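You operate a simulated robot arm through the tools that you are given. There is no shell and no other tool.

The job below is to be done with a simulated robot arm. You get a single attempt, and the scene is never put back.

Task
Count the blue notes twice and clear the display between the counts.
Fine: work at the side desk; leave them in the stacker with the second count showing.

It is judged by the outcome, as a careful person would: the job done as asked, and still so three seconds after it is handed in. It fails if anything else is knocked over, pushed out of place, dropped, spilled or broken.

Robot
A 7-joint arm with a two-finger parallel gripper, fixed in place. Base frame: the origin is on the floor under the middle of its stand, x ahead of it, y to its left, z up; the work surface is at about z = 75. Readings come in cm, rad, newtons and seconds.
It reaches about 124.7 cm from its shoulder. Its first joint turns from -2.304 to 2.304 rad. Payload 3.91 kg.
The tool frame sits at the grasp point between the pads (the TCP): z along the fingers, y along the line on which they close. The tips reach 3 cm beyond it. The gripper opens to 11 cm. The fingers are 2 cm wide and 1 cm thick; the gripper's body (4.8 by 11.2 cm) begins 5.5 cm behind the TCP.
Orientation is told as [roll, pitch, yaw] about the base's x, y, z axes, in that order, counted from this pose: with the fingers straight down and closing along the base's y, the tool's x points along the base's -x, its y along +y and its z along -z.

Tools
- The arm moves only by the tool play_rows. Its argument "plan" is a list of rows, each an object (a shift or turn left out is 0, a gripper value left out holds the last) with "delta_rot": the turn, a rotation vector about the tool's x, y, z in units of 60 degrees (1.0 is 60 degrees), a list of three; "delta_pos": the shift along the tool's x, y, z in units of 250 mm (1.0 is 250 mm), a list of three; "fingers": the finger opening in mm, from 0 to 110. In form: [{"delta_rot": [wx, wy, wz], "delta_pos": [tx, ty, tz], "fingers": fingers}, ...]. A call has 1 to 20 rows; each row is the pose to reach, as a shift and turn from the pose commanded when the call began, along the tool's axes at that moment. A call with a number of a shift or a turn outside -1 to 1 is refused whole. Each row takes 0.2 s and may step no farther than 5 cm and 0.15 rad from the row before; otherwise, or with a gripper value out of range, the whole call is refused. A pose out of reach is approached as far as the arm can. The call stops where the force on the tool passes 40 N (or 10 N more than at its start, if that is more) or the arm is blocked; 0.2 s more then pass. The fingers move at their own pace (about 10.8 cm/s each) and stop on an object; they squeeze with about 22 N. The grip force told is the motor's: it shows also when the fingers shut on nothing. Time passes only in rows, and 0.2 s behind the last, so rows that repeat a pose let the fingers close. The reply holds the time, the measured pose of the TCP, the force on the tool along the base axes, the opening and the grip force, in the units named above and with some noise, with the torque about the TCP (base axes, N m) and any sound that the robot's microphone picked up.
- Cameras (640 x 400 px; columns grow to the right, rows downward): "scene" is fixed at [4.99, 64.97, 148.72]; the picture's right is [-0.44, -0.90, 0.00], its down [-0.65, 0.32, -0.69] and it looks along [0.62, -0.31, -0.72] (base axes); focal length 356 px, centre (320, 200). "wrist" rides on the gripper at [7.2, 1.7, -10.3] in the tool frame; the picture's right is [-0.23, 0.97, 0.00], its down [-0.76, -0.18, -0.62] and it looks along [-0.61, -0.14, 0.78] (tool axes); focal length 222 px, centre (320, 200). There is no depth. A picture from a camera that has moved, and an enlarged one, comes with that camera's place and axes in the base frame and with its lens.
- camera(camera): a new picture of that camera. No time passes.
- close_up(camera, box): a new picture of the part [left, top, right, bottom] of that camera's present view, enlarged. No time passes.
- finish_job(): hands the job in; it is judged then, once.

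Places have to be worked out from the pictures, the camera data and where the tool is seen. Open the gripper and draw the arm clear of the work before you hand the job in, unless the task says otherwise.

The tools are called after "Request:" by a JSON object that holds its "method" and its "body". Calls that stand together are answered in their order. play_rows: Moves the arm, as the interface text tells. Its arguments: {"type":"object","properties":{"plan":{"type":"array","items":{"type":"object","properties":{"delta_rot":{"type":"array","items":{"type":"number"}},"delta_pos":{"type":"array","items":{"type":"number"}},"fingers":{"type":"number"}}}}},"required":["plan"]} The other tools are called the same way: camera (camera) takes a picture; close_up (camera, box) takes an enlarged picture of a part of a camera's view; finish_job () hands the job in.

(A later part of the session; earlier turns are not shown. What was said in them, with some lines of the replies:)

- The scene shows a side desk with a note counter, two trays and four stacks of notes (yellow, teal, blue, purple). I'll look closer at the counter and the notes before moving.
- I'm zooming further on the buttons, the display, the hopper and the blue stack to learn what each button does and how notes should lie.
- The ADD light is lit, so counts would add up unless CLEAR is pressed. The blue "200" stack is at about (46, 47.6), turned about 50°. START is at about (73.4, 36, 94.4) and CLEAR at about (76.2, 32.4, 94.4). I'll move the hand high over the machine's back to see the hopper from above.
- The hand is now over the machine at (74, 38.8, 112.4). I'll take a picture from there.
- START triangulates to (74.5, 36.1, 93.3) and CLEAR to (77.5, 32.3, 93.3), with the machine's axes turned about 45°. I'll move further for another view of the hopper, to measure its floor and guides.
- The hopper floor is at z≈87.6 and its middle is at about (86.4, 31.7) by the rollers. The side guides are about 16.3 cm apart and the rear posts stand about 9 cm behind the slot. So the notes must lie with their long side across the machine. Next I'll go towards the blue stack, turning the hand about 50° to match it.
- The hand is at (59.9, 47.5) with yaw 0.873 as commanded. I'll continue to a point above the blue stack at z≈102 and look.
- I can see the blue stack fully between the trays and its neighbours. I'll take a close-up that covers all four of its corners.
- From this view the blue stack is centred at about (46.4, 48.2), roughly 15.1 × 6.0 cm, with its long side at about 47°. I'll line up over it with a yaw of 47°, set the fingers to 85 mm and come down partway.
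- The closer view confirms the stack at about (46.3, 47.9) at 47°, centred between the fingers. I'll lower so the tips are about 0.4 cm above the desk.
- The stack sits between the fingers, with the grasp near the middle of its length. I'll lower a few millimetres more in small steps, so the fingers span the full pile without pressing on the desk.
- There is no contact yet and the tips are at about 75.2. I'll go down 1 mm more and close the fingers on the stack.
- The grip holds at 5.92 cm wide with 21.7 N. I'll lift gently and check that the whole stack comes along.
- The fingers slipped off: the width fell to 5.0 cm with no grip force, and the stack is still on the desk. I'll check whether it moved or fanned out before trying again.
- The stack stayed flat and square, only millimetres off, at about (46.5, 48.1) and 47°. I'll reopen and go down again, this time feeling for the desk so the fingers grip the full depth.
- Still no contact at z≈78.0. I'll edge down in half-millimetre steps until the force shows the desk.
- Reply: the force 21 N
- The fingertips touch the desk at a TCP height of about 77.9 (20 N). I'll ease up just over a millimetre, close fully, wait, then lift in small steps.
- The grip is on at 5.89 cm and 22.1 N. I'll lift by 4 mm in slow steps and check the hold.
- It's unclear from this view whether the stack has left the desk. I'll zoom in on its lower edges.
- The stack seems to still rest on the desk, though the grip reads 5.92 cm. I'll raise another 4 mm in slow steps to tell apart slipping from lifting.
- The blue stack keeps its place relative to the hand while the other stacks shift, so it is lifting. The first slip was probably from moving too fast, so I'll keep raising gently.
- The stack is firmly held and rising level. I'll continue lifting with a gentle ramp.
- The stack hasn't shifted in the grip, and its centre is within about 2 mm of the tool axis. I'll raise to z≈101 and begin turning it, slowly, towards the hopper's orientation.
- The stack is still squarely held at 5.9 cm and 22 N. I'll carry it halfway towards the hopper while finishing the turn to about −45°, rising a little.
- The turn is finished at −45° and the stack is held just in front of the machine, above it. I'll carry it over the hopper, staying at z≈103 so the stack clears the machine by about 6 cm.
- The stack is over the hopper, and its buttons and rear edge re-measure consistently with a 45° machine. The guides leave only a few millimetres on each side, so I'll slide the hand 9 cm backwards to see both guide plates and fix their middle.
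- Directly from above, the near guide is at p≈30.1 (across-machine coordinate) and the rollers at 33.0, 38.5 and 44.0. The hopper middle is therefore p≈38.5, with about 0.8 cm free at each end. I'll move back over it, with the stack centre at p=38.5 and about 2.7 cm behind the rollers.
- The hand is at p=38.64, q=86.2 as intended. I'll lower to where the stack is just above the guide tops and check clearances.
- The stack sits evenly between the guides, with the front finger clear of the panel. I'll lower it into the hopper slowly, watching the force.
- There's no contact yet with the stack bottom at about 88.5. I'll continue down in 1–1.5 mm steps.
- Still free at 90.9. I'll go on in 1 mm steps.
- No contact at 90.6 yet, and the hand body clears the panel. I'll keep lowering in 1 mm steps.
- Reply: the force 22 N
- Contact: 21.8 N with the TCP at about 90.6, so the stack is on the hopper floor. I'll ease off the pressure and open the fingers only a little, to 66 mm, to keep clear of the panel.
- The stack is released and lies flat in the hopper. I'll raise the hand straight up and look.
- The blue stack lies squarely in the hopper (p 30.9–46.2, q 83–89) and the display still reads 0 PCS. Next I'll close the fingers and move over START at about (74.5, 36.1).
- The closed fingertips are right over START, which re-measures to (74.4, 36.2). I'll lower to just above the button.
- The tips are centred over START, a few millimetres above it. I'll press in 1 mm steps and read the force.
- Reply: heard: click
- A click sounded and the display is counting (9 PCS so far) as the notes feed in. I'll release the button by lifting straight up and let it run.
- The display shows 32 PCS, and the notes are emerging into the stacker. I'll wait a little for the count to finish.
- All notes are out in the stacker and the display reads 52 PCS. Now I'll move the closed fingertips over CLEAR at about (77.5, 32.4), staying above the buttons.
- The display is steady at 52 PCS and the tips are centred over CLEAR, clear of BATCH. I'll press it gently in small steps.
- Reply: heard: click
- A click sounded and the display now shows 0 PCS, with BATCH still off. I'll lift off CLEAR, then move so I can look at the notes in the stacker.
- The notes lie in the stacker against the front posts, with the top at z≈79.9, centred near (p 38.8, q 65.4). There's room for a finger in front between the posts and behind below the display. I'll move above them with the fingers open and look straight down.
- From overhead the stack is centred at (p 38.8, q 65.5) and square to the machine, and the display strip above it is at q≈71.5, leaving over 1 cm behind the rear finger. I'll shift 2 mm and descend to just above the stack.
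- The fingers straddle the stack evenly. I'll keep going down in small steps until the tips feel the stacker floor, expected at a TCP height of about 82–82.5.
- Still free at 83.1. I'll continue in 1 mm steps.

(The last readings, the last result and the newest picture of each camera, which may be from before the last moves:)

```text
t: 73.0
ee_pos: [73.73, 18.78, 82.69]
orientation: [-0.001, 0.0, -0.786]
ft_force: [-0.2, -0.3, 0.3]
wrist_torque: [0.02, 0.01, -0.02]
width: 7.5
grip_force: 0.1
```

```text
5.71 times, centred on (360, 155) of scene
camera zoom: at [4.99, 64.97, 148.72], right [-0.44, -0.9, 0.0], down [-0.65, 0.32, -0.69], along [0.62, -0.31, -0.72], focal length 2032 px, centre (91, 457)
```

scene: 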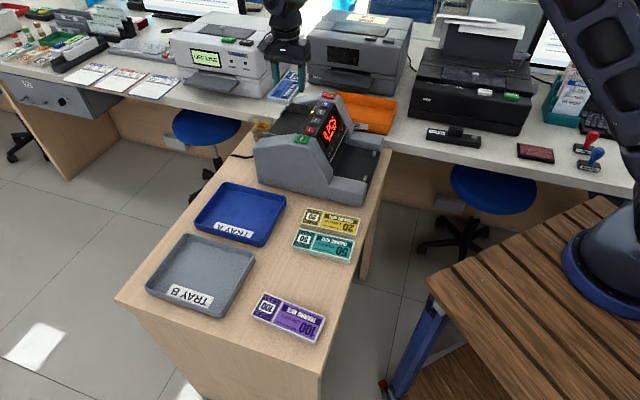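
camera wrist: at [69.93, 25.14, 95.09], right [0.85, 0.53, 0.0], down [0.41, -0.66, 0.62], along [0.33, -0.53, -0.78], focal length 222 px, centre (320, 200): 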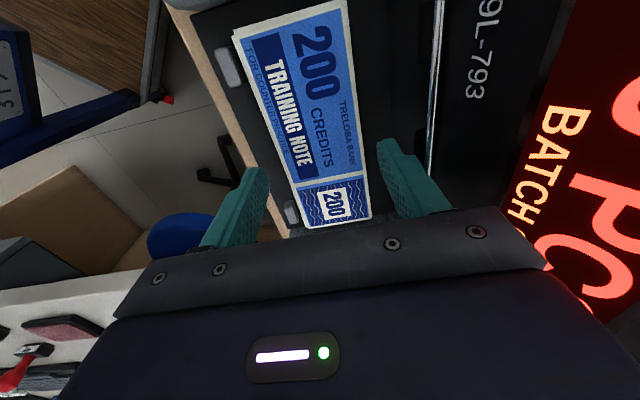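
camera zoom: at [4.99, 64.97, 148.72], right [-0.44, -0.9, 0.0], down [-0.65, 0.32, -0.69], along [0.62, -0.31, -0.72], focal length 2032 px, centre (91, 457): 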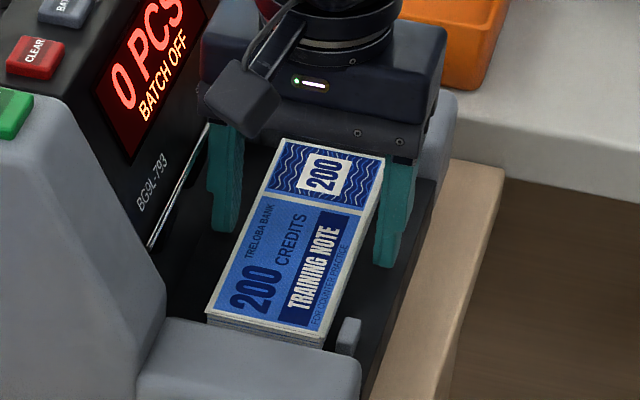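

Not touching yet at 82.7. Continuing in 1 mm steps.

Request:
{"method": "play_rows", "body": {"plan": [{"delta_pos": [0, 0, 0.004], "fingers": 75}, {"delta_pos": [0, 0, 0.008], "fingers": 75}, {"delta_pos": [0, 0, 0.012], "fingers": 75}, {"delta_pos": [0, 0, 0.012], "fingers": 75}]}}

```text
t: 74.0
ee_pos: [73.76, 18.75, 82.33]
orientation: [0.0, 0.0, -0.786]
ft_force: [0.7, 0.3, -0.1]
wrist_torque: [-0.01, -0.03, 0.02]
width: 7.53
grip_force: 0.0
```

Request:
{"method": "play_rows", "body": {"plan": [{"delta_pos": [0, 0, 0.004], "fingers": 75}, {"delta_pos": [0, 0, 0.008], "fingers": 75}, {"delta_pos": [0, 0, 0.012], "fingers": 75}, {"delta_pos": [0, 0, 0.012], "fingers": 75}]}}

```text
t: 75.0
ee_pos: [73.94, 18.81, 81.99]
orientation: [-0.001, 0.0, -0.785]
ft_force: [-0.1, -0.3, -0.5]
wrist_torque: [0.01, 0.03, 0.01]
width: 7.51
grip_force: 0.1
```

Tips are at about 79.0 and still free, so I'll keep stepping down by 1 mm until the floor is felt.

Request:
{"method": "play_rows", "body": {"plan": [{"delta_pos": [0, 0, 0.004], "fingers": 75}, {"delta_pos": [0, 0, 0.008], "fingers": 75}, {"delta_pos": [0, 0, 0.008], "fingers": 75}]}}

Request:
{"method": "camera", "body": {"camera": "wrist"}}

Request:
{"method": "close_up", "body": {"camera": "scene", "box": [330, 120, 390, 190]}}

```text
t: 75.8
ee_pos: [73.95, 18.85, 82.0]
orientation: [0.003, 0.001, -0.784]
ft_force: [-1.8, 0.9, 31.3]
wrist_torque: [-0.81, 1.02, -0.06]
width: 7.54
grip_force: 0.2
```

```text
taken
camera wrist: at [69.92, 25.14, 92.34], right [0.85, 0.53, 0.0], down [0.41, -0.66, 0.62], along [0.33, -0.53, -0.78], focal length 222 px, centre (320, 200)
```

wrist: 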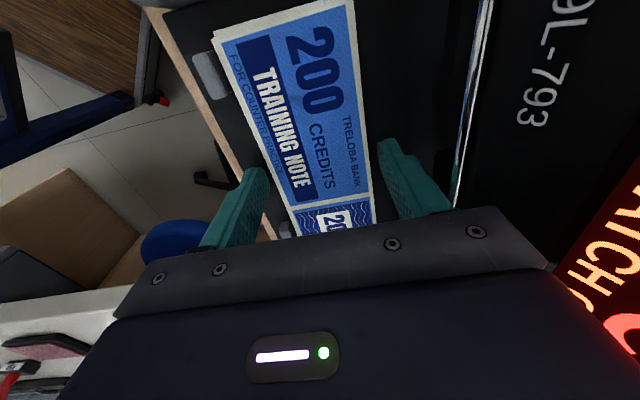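

```text
5.71 times, centred on (360, 155) of scene
camera zoom: at [4.99, 64.97, 148.72], right [-0.44, -0.9, 0.0], down [-0.65, 0.32, -0.69], along [0.62, -0.31, -0.72], focal length 2032 px, centre (91, 457)
```

zoom: 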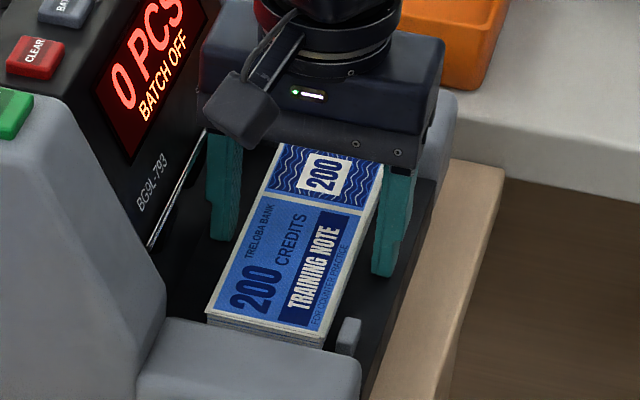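

The tips touch the stacker floor at a TCP height of about 82.0. I'll back off 2 mm, close on the stack, and hold.

Request:
{"method": "play_rows", "body": {"plan": [{"delta_pos": [0, 0, -0.008], "fingers": 75}, {"delta_pos": [0, 0, -0.008], "fingers": 66}, {"delta_pos": [0, 0, -0.008], "fingers": 62}, {"delta_pos": [0, 0, -0.008], "fingers": 58}, {"delta_pos": [0, 0, -0.008], "fingers": 40}, {"delta_pos": [0, 0, -0.008], "fingers": 40}, {"delta_pos": [0, 0, -0.008], "fingers": 40}, {"delta_pos": [0, 0, -0.008], "fingers": 40}]}}

Request:
{"method": "close_up", "body": {"camera": "scene", "box": [330, 120, 390, 190]}}

Request:
{"method": "close_up", "body": {"camera": "wrist", "box": [180, 0, 420, 240]}}

```text
t: 77.6
ee_pos: [73.64, 18.75, 82.11]
orientation: [-0.001, -0.001, -0.786]
ft_force: [0.8, 0.0, 0.2]
wrist_torque: [-0.01, -0.02, -0.01]
width: 5.89
grip_force: 22.0
```

```text
5.71 times, centred on (360, 155) of scene
camera zoom: at [4.99, 64.97, 148.72], right [-0.44, -0.9, 0.0], down [-0.65, 0.32, -0.69], along [0.62, -0.31, -0.72], focal length 2032 px, centre (91, 457)
```

zoom: 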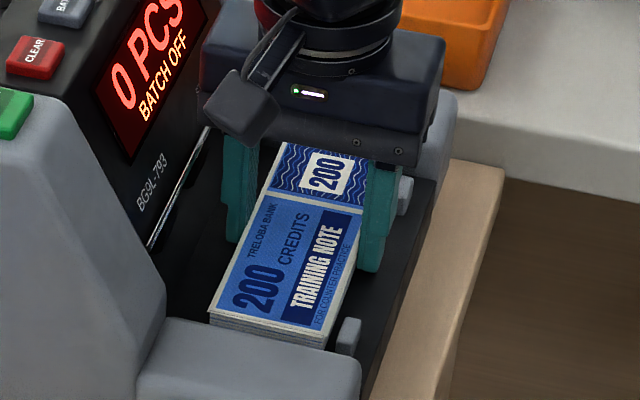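

```text
1.67 times, centred on (300, 120) of wrist
camera zoom: at [69.91, 25.12, 92.42], right [0.85, 0.53, 0.0], down [0.41, -0.66, 0.62], along [0.33, -0.53, -0.78], focal length 370 px, centre (353, 333)
```

zoom: 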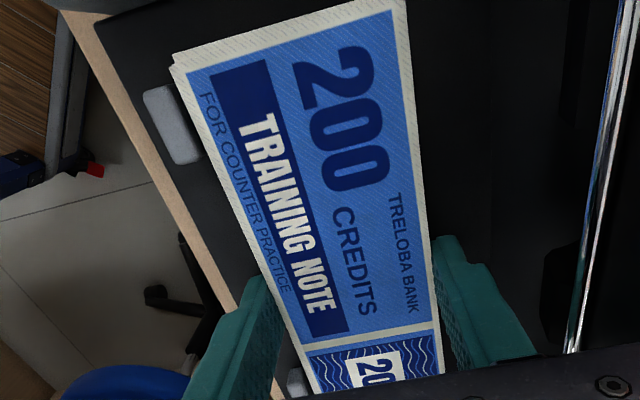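

The grip is at 5.89 cm and 22 N, with the stack in the same place in the hand as before. I'll lift very gently.

Request:
{"method": "play_rows", "body": {"plan": [{"delta_pos": [0, 0, -0.002], "fingers": 40}, {"delta_pos": [0, 0, -0.005], "fingers": 40}, {"delta_pos": [0, 0, -0.009], "fingers": 40}, {"delta_pos": [0, 0, -0.014], "fingers": 40}, {"delta_pos": [0, 0, -0.02], "fingers": 40}, {"delta_pos": [0, 0, -0.028], "fingers": 40}, {"delta_pos": [0, 0, -0.037], "fingers": 40}, {"delta_pos": [0, 0, -0.046], "fingers": 40}, {"delta_pos": [0, 0, -0.054], "fingers": 40}, {"delta_pos": [0, 0, -0.06], "fingers": 40}, {"delta_pos": [0, 0, -0.064], "fingers": 40}, {"delta_pos": [0, 0, -0.066], "fingers": 40}]}}

Request:
{"method": "close_up", "body": {"camera": "scene", "box": [330, 110, 390, 190]}}

Request:
{"method": "close_up", "body": {"camera": "wrist", "box": [180, 0, 420, 240]}}

```text
t: 80.2
ee_pos: [73.77, 18.81, 83.65]
orientation: [0.001, 0.0, -0.785]
ft_force: [-0.4, 0.0, -0.3]
wrist_torque: [0.0, -0.01, 0.01]
width: 5.91
grip_force: 22.3
```

```text
5.00 times, centred on (360, 150) of scene
camera zoom: at [4.99, 64.97, 148.72], right [-0.44, -0.9, 0.0], down [-0.65, 0.32, -0.69], along [0.62, -0.31, -0.72], focal length 1778 px, centre (120, 450)
```

zoom: 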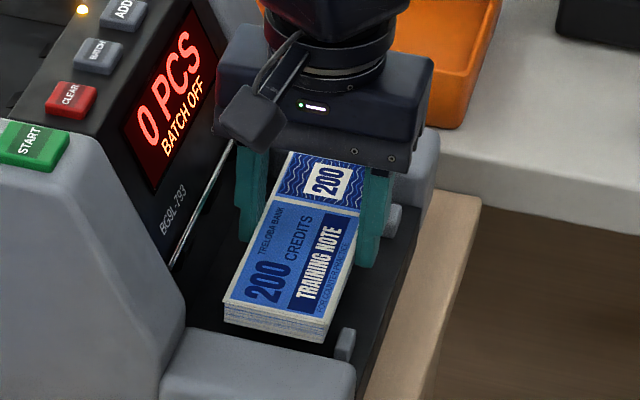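

```text
1.67 times, centred on (300, 120) of wrist
camera zoom: at [69.9, 25.14, 94.03], right [0.85, 0.53, 0.0], down [0.41, -0.66, 0.62], along [0.33, -0.53, -0.78], focal length 370 px, centre (353, 333)
```

zoom: 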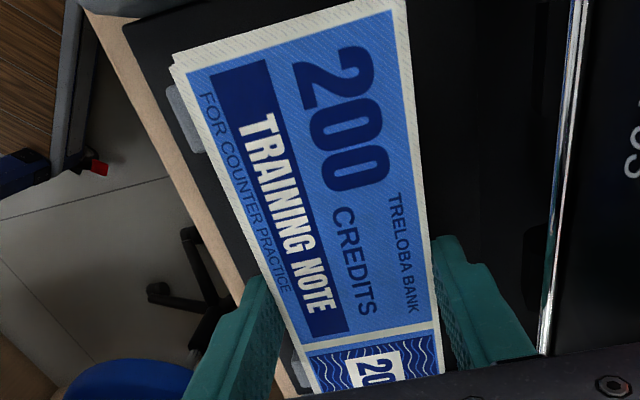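

The stack is up off the stacker floor and steady. I'll continue straight up in a smooth ramp.

Request:
{"method": "play_rows", "body": {"plan": [{"delta_pos": [0, 0, -0.004], "fingers": 40}, {"delta_pos": [0, 0, -0.014], "fingers": 40}, {"delta_pos": [0, 0, -0.03], "fingers": 40}, {"delta_pos": [0, 0, -0.05], "fingers": 40}, {"delta_pos": [0, 0, -0.076], "fingers": 40}, {"delta_pos": [0, 0, -0.106], "fingers": 40}, {"delta_pos": [0, 0, -0.14], "fingers": 40}, {"delta_pos": [0, 0, -0.178], "fingers": 40}, {"delta_pos": [0, 0, -0.218], "fingers": 40}, {"delta_pos": [0, 0, -0.258], "fingers": 40}, {"delta_pos": [0, 0, -0.298], "fingers": 40}, {"delta_pos": [0, 0, -0.338], "fingers": 40}, {"delta_pos": [0, 0, -0.376], "fingers": 40}, {"delta_pos": [0, 0, -0.41], "fingers": 40}, {"delta_pos": [0, 0, -0.44], "fingers": 40}, {"delta_pos": [0, 0, -0.465], "fingers": 40}, {"delta_pos": [0, 0, -0.485], "fingers": 40}, {"delta_pos": [0, 0, -0.499], "fingers": 40}, {"delta_pos": [0, 0, -0.508], "fingers": 40}, {"delta_pos": [0, 0, -0.512], "fingers": 40}]}}

Request:
{"method": "camera", "body": {"camera": "wrist"}}

```text
t: 84.4
ee_pos: [73.85, 18.84, 96.43]
orientation: [0.0, 0.0, -0.785]
ft_force: [-0.6, -0.1, -0.1]
wrist_torque: [-0.02, 0.03, 0.04]
width: 5.9
grip_force: 21.7
```

```text
taken
camera wrist: at [69.92, 25.17, 106.8], right [0.85, 0.53, 0.0], down [0.41, -0.66, 0.62], along [0.33, -0.53, -0.78], focal length 222 px, centre (320, 200)
```

wrist: 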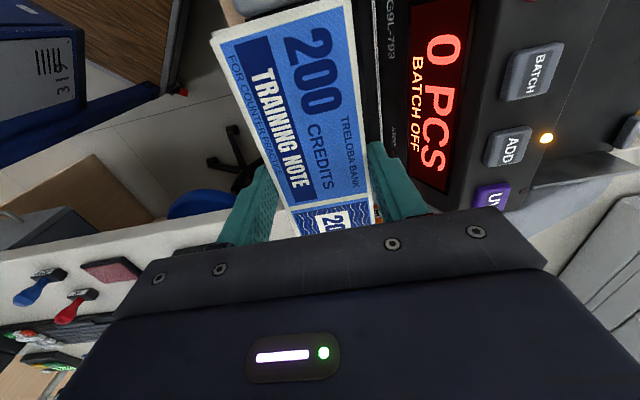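

The stack is steady at 5.9 cm and 21.7 N. I'll rise another 6.5 cm so it clears the buttons well.

Request:
{"method": "play_rows", "body": {"plan": [{"delta_pos": [0, 0, -0.006], "fingers": 40}, {"delta_pos": [0, 0, -0.022], "fingers": 40}, {"delta_pos": [0, 0, -0.046], "fingers": 40}, {"delta_pos": [0, 0, -0.078], "fingers": 40}, {"delta_pos": [0, 0, -0.112], "fingers": 40}, {"delta_pos": [0, 0, -0.148], "fingers": 40}, {"delta_pos": [0, 0, -0.182], "fingers": 40}, {"delta_pos": [0, 0, -0.214], "fingers": 40}, {"delta_pos": [0, 0, -0.238], "fingers": 40}, {"delta_pos": [0, 0, -0.254], "fingers": 40}, {"delta_pos": [0, 0, -0.26], "fingers": 40}]}}

```text
t: 86.8
ee_pos: [73.77, 18.73, 102.94]
orientation: [0.0, 0.0, -0.785]
ft_force: [0.6, 0.2, -0.3]
wrist_torque: [0.03, 0.0, -0.03]
width: 5.92
grip_force: 22.1
```

At z≈103 and still gripping, I'll carry it straight back along the machine to the hopper position used before.

Request:
{"method": "play_rows", "body": {"plan": [{"delta_pos": [0.0001, 0.006, 0], "fingers": 40}, {"delta_pos": [0.0002, 0.0231, 0], "fingers": 40}, {"delta_pos": [0.0005, 0.0502, 0], "fingers": 40}, {"delta_pos": [0.0008, 0.0859, 0], "fingers": 40}, {"delta_pos": [0.0012, 0.1291, 0], "fingers": 40}, {"delta_pos": [0.0017, 0.1784, 0], "fingers": 40}, {"delta_pos": [0.0022, 0.2327, 0], "fingers": 40}, {"delta_pos": [0.0028, 0.2908, 0], "fingers": 40}, {"delta_pos": [0.0034, 0.3513, 0], "fingers": 40}, {"delta_pos": [0.004, 0.413, 0], "fingers": 40}, {"delta_pos": [0.0046, 0.4747, 0], "fingers": 40}, {"delta_pos": [0.0052, 0.5352, 0], "fingers": 40}, {"delta_pos": [0.0058, 0.5933, 0], "fingers": 40}, {"delta_pos": [0.0063, 0.6476, 0], "fingers": 40}, {"delta_pos": [0.0068, 0.6969, 0], "fingers": 40}, {"delta_pos": [0.0072, 0.7401, 0], "fingers": 40}, {"delta_pos": [0.0075, 0.7758, 0], "fingers": 40}, {"delta_pos": [0.0078, 0.8029, 0], "fingers": 40}, {"delta_pos": [0.008, 0.82, 0], "fingers": 40}, {"delta_pos": [0.008, 0.826, 0], "fingers": 40}]}}

Request:
{"method": "camera", "body": {"camera": "wrist"}}

Request:
{"method": "close_up", "body": {"camera": "scene", "box": [240, 70, 380, 170]}}

```text
t: 91.0
ee_pos: [88.27, 33.59, 103.02]
orientation: [0.001, 0.0, -0.784]
ft_force: [0.2, 0.0, 0.0]
wrist_torque: [0.01, 0.0, 0.0]
width: 5.89
grip_force: 21.2
```

```text
taken
camera wrist: at [84.41, 39.9, 113.32], right [0.85, 0.53, 0.0], down [0.41, -0.66, 0.62], along [0.33, -0.53, -0.78], focal length 222 px, centre (320, 200)
```

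wrist: 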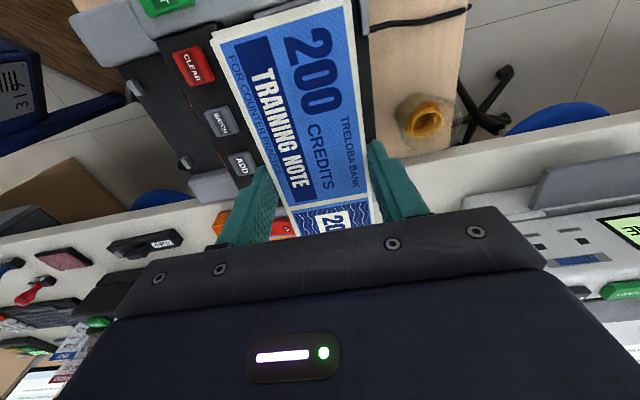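

```text
4.00 times, centred on (310, 120) of scene
camera zoom: at [4.99, 64.97, 148.72], right [-0.44, -0.9, 0.0], down [-0.65, 0.32, -0.69], along [0.62, -0.31, -0.72], focal length 1422 px, centre (360, 520)
```

zoom: 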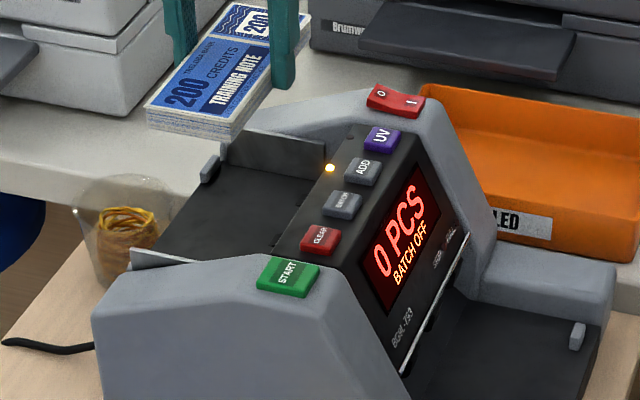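

The hand is back at the same hopper position (p 38.67, q 86.2) with the display at 0 PCS. I'll lower smoothly to just above the hopper floor.

Request:
{"method": "play_rows", "body": {"plan": [{"delta_pos": [0, 0, 0.0033], "fingers": 40}, {"delta_pos": [0, 0, 0.0129], "fingers": 40}, {"delta_pos": [0, 0, 0.0279], "fingers": 40}, {"delta_pos": [0, 0, 0.0478], "fingers": 40}, {"delta_pos": [0, 0, 0.0719], "fingers": 40}, {"delta_pos": [0, 0, 0.0994], "fingers": 40}, {"delta_pos": [0, 0, 0.1296], "fingers": 40}, {"delta_pos": [0, 0, 0.1619], "fingers": 40}, {"delta_pos": [0, 0, 0.1956], "fingers": 40}, {"delta_pos": [0, 0, 0.23], "fingers": 40}, {"delta_pos": [0, 0, 0.2644], "fingers": 40}, {"delta_pos": [0, 0, 0.2981], "fingers": 40}, {"delta_pos": [0, 0, 0.3304], "fingers": 40}, {"delta_pos": [0, 0, 0.3606], "fingers": 40}, {"delta_pos": [0, 0, 0.3881], "fingers": 40}, {"delta_pos": [0, 0, 0.4122], "fingers": 40}, {"delta_pos": [0, 0, 0.4321], "fingers": 40}, {"delta_pos": [0, 0, 0.4471], "fingers": 40}, {"delta_pos": [0, 0, 0.4567], "fingers": 40}, {"delta_pos": [0, 0, 0.46], "fingers": 40}]}}

Request:
{"method": "camera", "body": {"camera": "wrist"}}

Request:
{"method": "close_up", "body": {"camera": "scene", "box": [250, 80, 350, 150]}}

```text
t: 95.2
ee_pos: [88.24, 33.41, 91.51]
orientation: [-0.001, 0.0, -0.786]
ft_force: [-0.5, -0.2, -0.8]
wrist_torque: [-0.01, -0.02, 0.0]
width: 5.91
grip_force: 21.9
```

```text
taken
camera wrist: at [84.35, 39.87, 101.86], right [0.85, 0.53, 0.0], down [0.41, -0.66, 0.62], along [0.33, -0.53, -0.78], focal length 222 px, centre (320, 200)
```

wrist: 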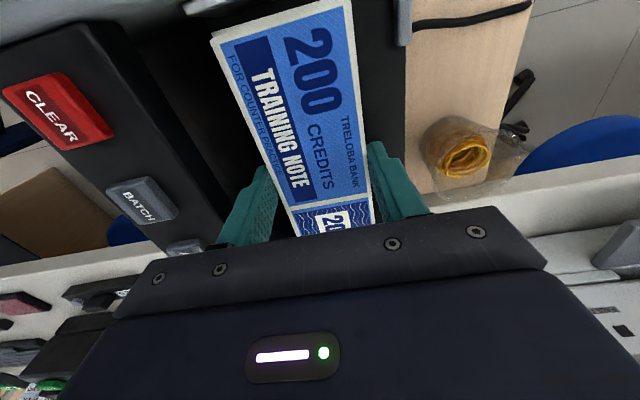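

```text
5.71 times, centred on (300, 115) of scene
camera zoom: at [4.99, 64.97, 148.72], right [-0.44, -0.9, 0.0], down [-0.65, 0.32, -0.69], along [0.62, -0.31, -0.72], focal length 2032 px, centre (434, 686)
```

zoom: 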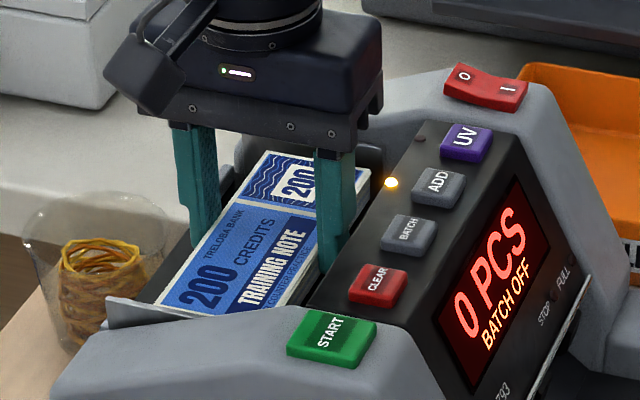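

The stack is again between the guides, clear on both ends. I'll lower the last centimetre in small steps to the floor.

Request:
{"method": "play_rows", "body": {"plan": [{"delta_pos": [0, 0, 0.006], "fingers": 40}, {"delta_pos": [0, 0, 0.014], "fingers": 40}, {"delta_pos": [0, 0, 0.022], "fingers": 40}, {"delta_pos": [0, 0, 0.029], "fingers": 40}, {"delta_pos": [0, 0, 0.034], "fingers": 40}, {"delta_pos": [0, 0, 0.037], "fingers": 40}, {"delta_pos": [0, 0, 0.039], "fingers": 40}, {"delta_pos": [0, 0, 0.041], "fingers": 40}]}}

```text
t: 97.0
ee_pos: [88.29, 33.45, 90.52]
orientation: [0.001, 0.0, -0.785]
ft_force: [-0.2, -0.7, 3.1]
wrist_torque: [0.13, 0.21, 0.05]
width: 5.9
grip_force: 22.2
```

A light contact of 3 N shows the stack is on the floor. I'll open to 66 mm as before.

Request:
{"method": "play_rows", "body": {"plan": [{"delta_pos": [0, 0, -0.001], "fingers": 60}, {"delta_pos": [0, 0, -0.002], "fingers": 63}, {"delta_pos": [0, 0, -0.002], "fingers": 66}, {"delta_pos": [0, 0, -0.002], "fingers": 66}, {"delta_pos": [0, 0, -0.002], "fingers": 66}]}}

Request:
{"method": "camera", "body": {"camera": "wrist"}}

Request:
{"method": "close_up", "body": {"camera": "scene", "box": [250, 80, 350, 150]}}

```text
t: 98.2
ee_pos: [88.18, 33.54, 90.48]
orientation: [-0.001, 0.0, -0.785]
ft_force: [0.6, 0.8, -0.4]
wrist_torque: [0.01, -0.02, -0.04]
width: 6.6
grip_force: 0.1
```

```text
taken
camera wrist: at [84.38, 39.9, 100.87], right [0.85, 0.53, 0.0], down [0.41, -0.66, 0.62], along [0.33, -0.53, -0.78], focal length 222 px, centre (320, 200)
```

wrist: 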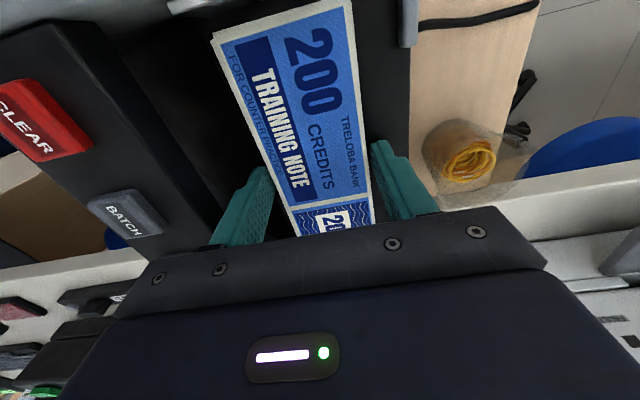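

```text
5.71 times, centred on (300, 115) of scene
camera zoom: at [4.99, 64.97, 148.72], right [-0.44, -0.9, 0.0], down [-0.65, 0.32, -0.69], along [0.62, -0.31, -0.72], focal length 2032 px, centre (434, 686)
```

zoom: 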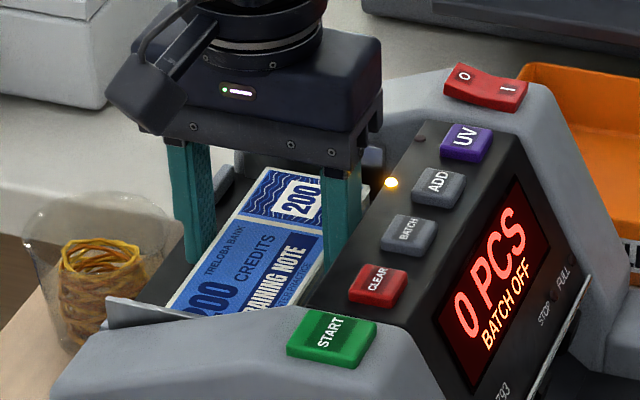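

The stack is released and lies flat in the hopper, with the display at 0 PCS. I'll raise the hand straight up.

Request:
{"method": "play_rows", "body": {"plan": [{"delta_pos": [0, 0, -0.02]}, {"delta_pos": [0, 0, -0.06]}, {"delta_pos": [0, 0, -0.12]}, {"delta_pos": [0, 0, -0.2]}, {"delta_pos": [0, 0, -0.3]}, {"delta_pos": [0, 0, -0.4]}, {"delta_pos": [0, 0, -0.5]}, {"delta_pos": [0, 0, -0.5]}]}}

Request:
{"method": "close_up", "body": {"camera": "wrist", "box": [180, 0, 420, 200]}}

Request:
{"method": "close_up", "body": {"camera": "scene", "box": [240, 80, 380, 180]}}

```text
t: 100.0
ee_pos: [88.13, 33.47, 103.09]
orientation: [0.0, -0.001, -0.786]
ft_force: [0.2, -0.4, 0.1]
wrist_torque: [-0.06, 0.01, -0.01]
width: 6.6
grip_force: 0.1
```

```text
2.00 times, centred on (300, 100) of wrist
camera zoom: at [84.33, 39.85, 113.43], right [0.85, 0.53, 0.0], down [0.41, -0.66, 0.62], along [0.33, -0.53, -0.78], focal length 444 px, centre (360, 400)
```

zoom: 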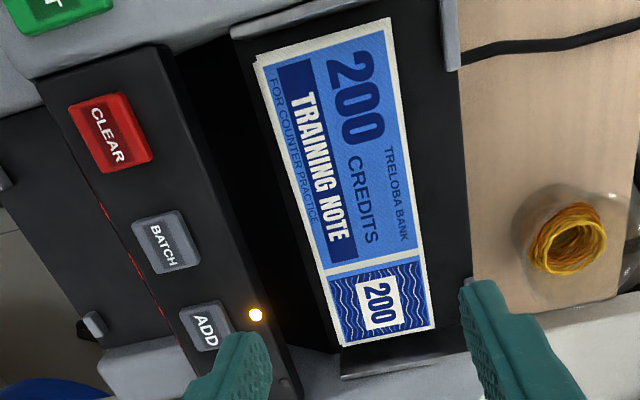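

```text
4.00 times, centred on (310, 130) of scene
camera zoom: at [4.99, 64.97, 148.72], right [-0.44, -0.9, 0.0], down [-0.65, 0.32, -0.69], along [0.62, -0.31, -0.72], focal length 1422 px, centre (360, 480)
```

zoom: 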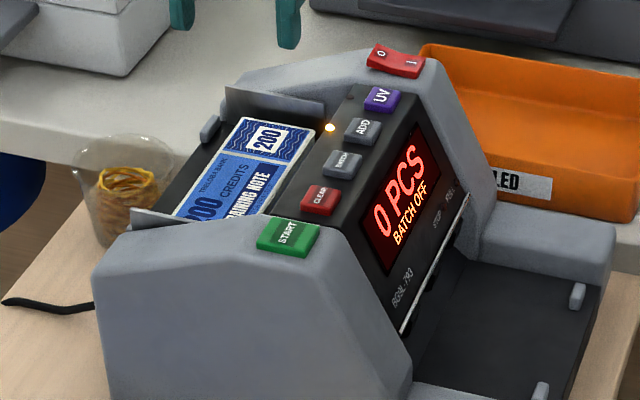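

It's placed just as the first time, with an empty stacker and the display at 0 PCS. I'll close the fingers and return over START.

Request:
{"method": "play_rows", "body": {"plan": [{"delta_pos": [0.092, -0.065, 0], "fingers": 0}, {"delta_pos": [0.23, -0.16, 0], "fingers": 0}, {"delta_pos": [0.36, -0.25, 0.04], "fingers": 0}, {"delta_pos": [0.46, -0.319, 0.1], "fingers": 0}, {"delta_pos": [0.46, -0.319, 0.16], "fingers": 0}, {"delta_pos": [0.46, -0.319, 0.16], "fingers": 0}]}}

Request:
{"method": "camera", "body": {"camera": "wrist"}}

Request:
{"method": "close_up", "body": {"camera": "scene", "box": [260, 90, 360, 160]}}

```text
t: 101.4
ee_pos: [74.43, 35.96, 99.07]
orientation: [0.001, 0.001, -0.785]
ft_force: [0.9, -0.4, -0.6]
wrist_torque: [0.04, 0.01, 0.03]
width: 0.0
grip_force: 21.8
```

```text
taken
camera wrist: at [70.54, 42.3, 109.33], right [0.85, 0.53, 0.0], down [0.41, -0.66, 0.62], along [0.33, -0.53, -0.78], focal length 222 px, centre (320, 200)
```

wrist: 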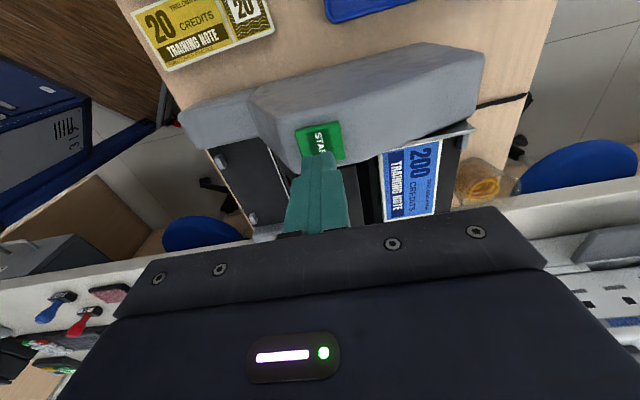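

```text
5.71 times, centred on (310, 125) of scene
camera zoom: at [4.99, 64.97, 148.72], right [-0.44, -0.9, 0.0], down [-0.65, 0.32, -0.69], along [0.62, -0.31, -0.72], focal length 2032 px, centre (377, 629)
```

zoom: 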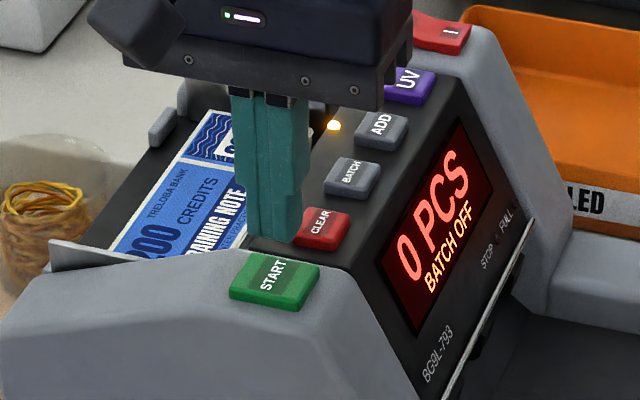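

The fingertips are in the same spot over START as before. I'll press down the same way in small steps.

Request:
{"method": "play_rows", "body": {"plan": [{"delta_pos": [0, 0, 0.04], "fingers": 0}, {"delta_pos": [0, 0, 0.07], "fingers": 0}, {"delta_pos": [0, 0, 0.086], "fingers": 0}, {"delta_pos": [0, 0, 0.092], "fingers": 0}, {"delta_pos": [0, 0, 0.096], "fingers": 0}, {"delta_pos": [0, 0, 0.1], "fingers": 0}, {"delta_pos": [0, 0, 0.104], "fingers": 0}, {"delta_pos": [0, 0, 0.108], "fingers": 0}]}}

Request:
{"method": "close_up", "body": {"camera": "scene", "box": [280, 105, 350, 155]}}

```text
t: 103.2
ee_pos: [74.39, 35.95, 96.45]
orientation: [0.0, 0.0, -0.785]
ft_force: [-2.0, -2.4, 7.1]
wrist_torque: [-0.1, 0.04, -0.02]
width: 0.0
grip_force: 21.7
heard: click
```

```text
8.00 times, centred on (315, 130) of scene
camera zoom: at [4.99, 64.97, 148.72], right [-0.44, -0.9, 0.0], down [-0.65, 0.32, -0.69], along [0.62, -0.31, -0.72], focal length 2844 px, centre (360, 760)
```

zoom: 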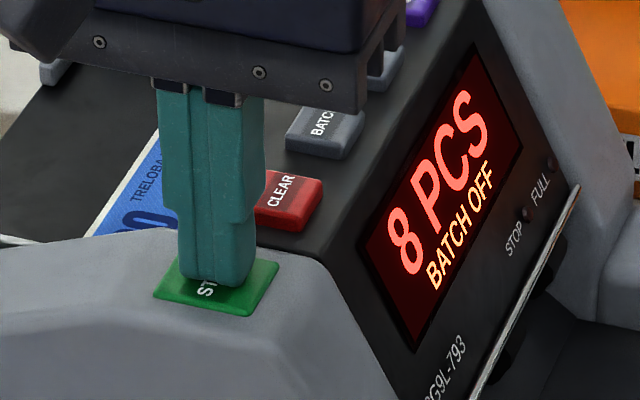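

The second count has started (8 PCS and rising). I'll lift straight off the button and wait for it to finish.

Request:
{"method": "play_rows", "body": {"plan": [{"delta_pos": [0, 0, -0.02], "fingers": 0}, {"delta_pos": [0, 0, -0.06], "fingers": 0}, {"delta_pos": [0, 0, -0.12], "fingers": 0}, {"delta_pos": [0, 0, -0.2], "fingers": 0}, {"delta_pos": [0, 0, -0.28], "fingers": 0}, {"delta_pos": [0, 0, -0.28], "fingers": 0}, {"delta_pos": [0, 0, -0.28], "fingers": 0}, {"delta_pos": [0, 0, -0.28], "fingers": 0}, {"delta_pos": [0, 0, -0.28], "fingers": 0}, {"delta_pos": [0, 0, -0.28], "fingers": 0}, {"delta_pos": [0, 0, -0.28], "fingers": 0}, {"delta_pos": [0, 0, -0.28], "fingers": 0}, {"delta_pos": [0, 0, -0.28], "fingers": 0}, {"delta_pos": [0, 0, -0.28], "fingers": 0}, {"delta_pos": [0, 0, -0.28], "fingers": 0}, {"delta_pos": [0, 0, -0.28], "fingers": 0}, {"delta_pos": [0, 0, -0.28], "fingers": 0}, {"delta_pos": [0, 0, -0.28], "fingers": 0}]}}

Request:
{"method": "close_up", "body": {"camera": "scene", "box": [250, 80, 410, 200]}}

```text
t: 107.0
ee_pos: [74.34, 35.93, 103.4]
orientation: [0.0, -0.001, -0.786]
ft_force: [0.4, 0.5, -0.1]
wrist_torque: [0.0, -0.03, 0.02]
width: 0.01
grip_force: 22.2
```

```text
3.33 times, centred on (330, 140) of scene
camera zoom: at [4.99, 64.97, 148.72], right [-0.44, -0.9, 0.0], down [-0.65, 0.32, -0.69], along [0.62, -0.31, -0.72], focal length 1185 px, centre (287, 400)
```

zoom: 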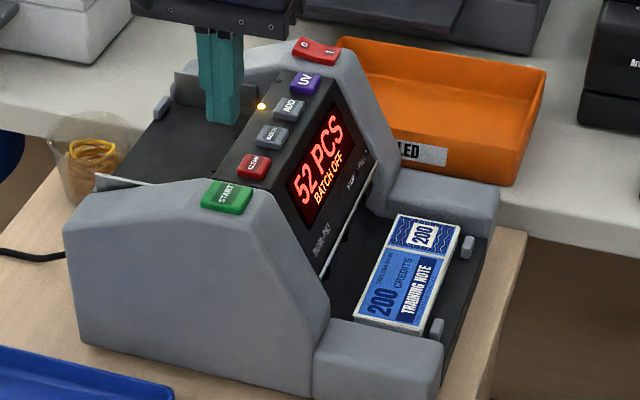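

The second count is complete: 52 PCS is showing and the notes are in the stacker. I'll rise, draw the arm back clear of the machine and open the gripper.

Request:
{"method": "play_rows", "body": {"plan": [{"delta_pos": [0, 0, -0.08], "fingers": 0}, {"delta_pos": [0, 0, -0.2], "fingers": 0}, {"delta_pos": [0, 0, -0.34], "fingers": 0}, {"delta_pos": [0.04, -0.085, -0.4], "fingers": 0}, {"delta_pos": [0.1, -0.22, -0.42], "fingers": 40}, {"delta_pos": [0.17, -0.36, -0.44], "fingers": 80}, {"delta_pos": [0.24, -0.51, -0.44], "fingers": 110}, {"delta_pos": [0.31, -0.66, -0.44], "fingers": 110}, {"delta_pos": [0.36, -0.78, -0.44], "fingers": 110}, {"delta_pos": [0.396, -0.848, -0.44], "fingers": 110}, {"delta_pos": [0.396, -0.848, -0.44], "fingers": 110}]}}

Request:
{"method": "camera", "body": {"camera": "scene"}}

Request:
{"method": "close_up", "body": {"camera": "scene", "box": [250, 80, 410, 200]}}

```text
t: 109.4
ee_pos: [52.41, 27.97, 114.38]
orientation: [0.002, -0.001, -0.787]
ft_force: [-0.7, 0.2, -0.7]
wrist_torque: [-0.03, 0.03, 0.02]
width: 10.99
grip_force: 0.0
```

```text
taken
```

scene: 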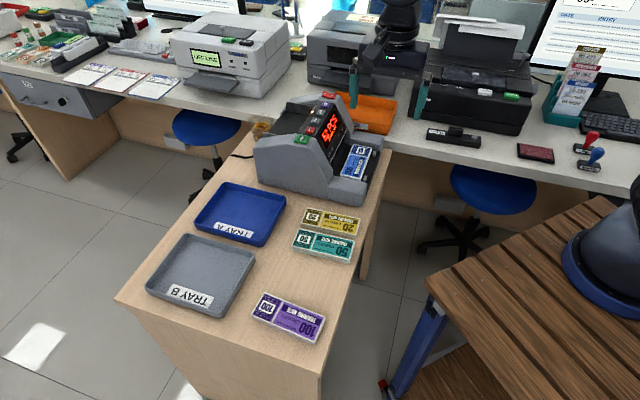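

```text
3.33 times, centred on (330, 140) of scene
camera zoom: at [4.99, 64.97, 148.72], right [-0.44, -0.9, 0.0], down [-0.65, 0.32, -0.69], along [0.62, -0.31, -0.72], focal length 1185 px, centre (287, 400)
```

zoom: 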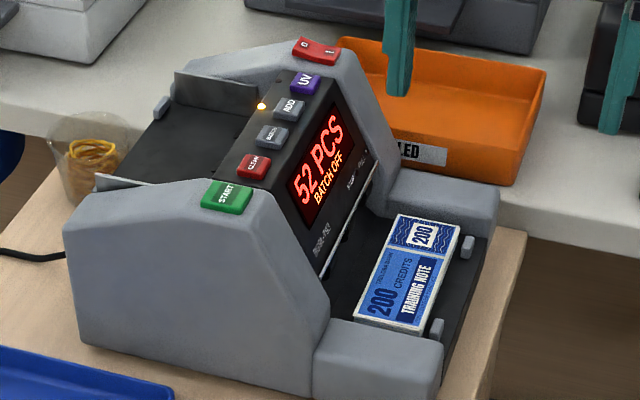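

The display holds at 52 PCS from the second count, and the blue notes lie in the stacker. The other stacks, trays and the band jar are where they were. The gripper is open and clear of the machine, so I'm handing in.

Request:
{"method": "finish_job", "body": {}}

```text
The job is handed in.
```

I counted the blue notes twice at the side desk, and both counts came to 52. I cleared the display to 0 between them. The notes are in the stacker with the second count, 52 PCS, still showing.

- **ADD mode:** its light was already on at the start, so counts would have added up. I left it on because pressing CLEAR reset the display.
- **Slip at the start:** on my first try the stack slipped out of the gripper as I began lifting it. It stayed flat on the desk, only a few millimetres out of place, and I picked it up on the second try.
- **Everything else:** the other note stacks, the trays and the band jar weren't touched. The arm is clear of the machine with the gripper open.
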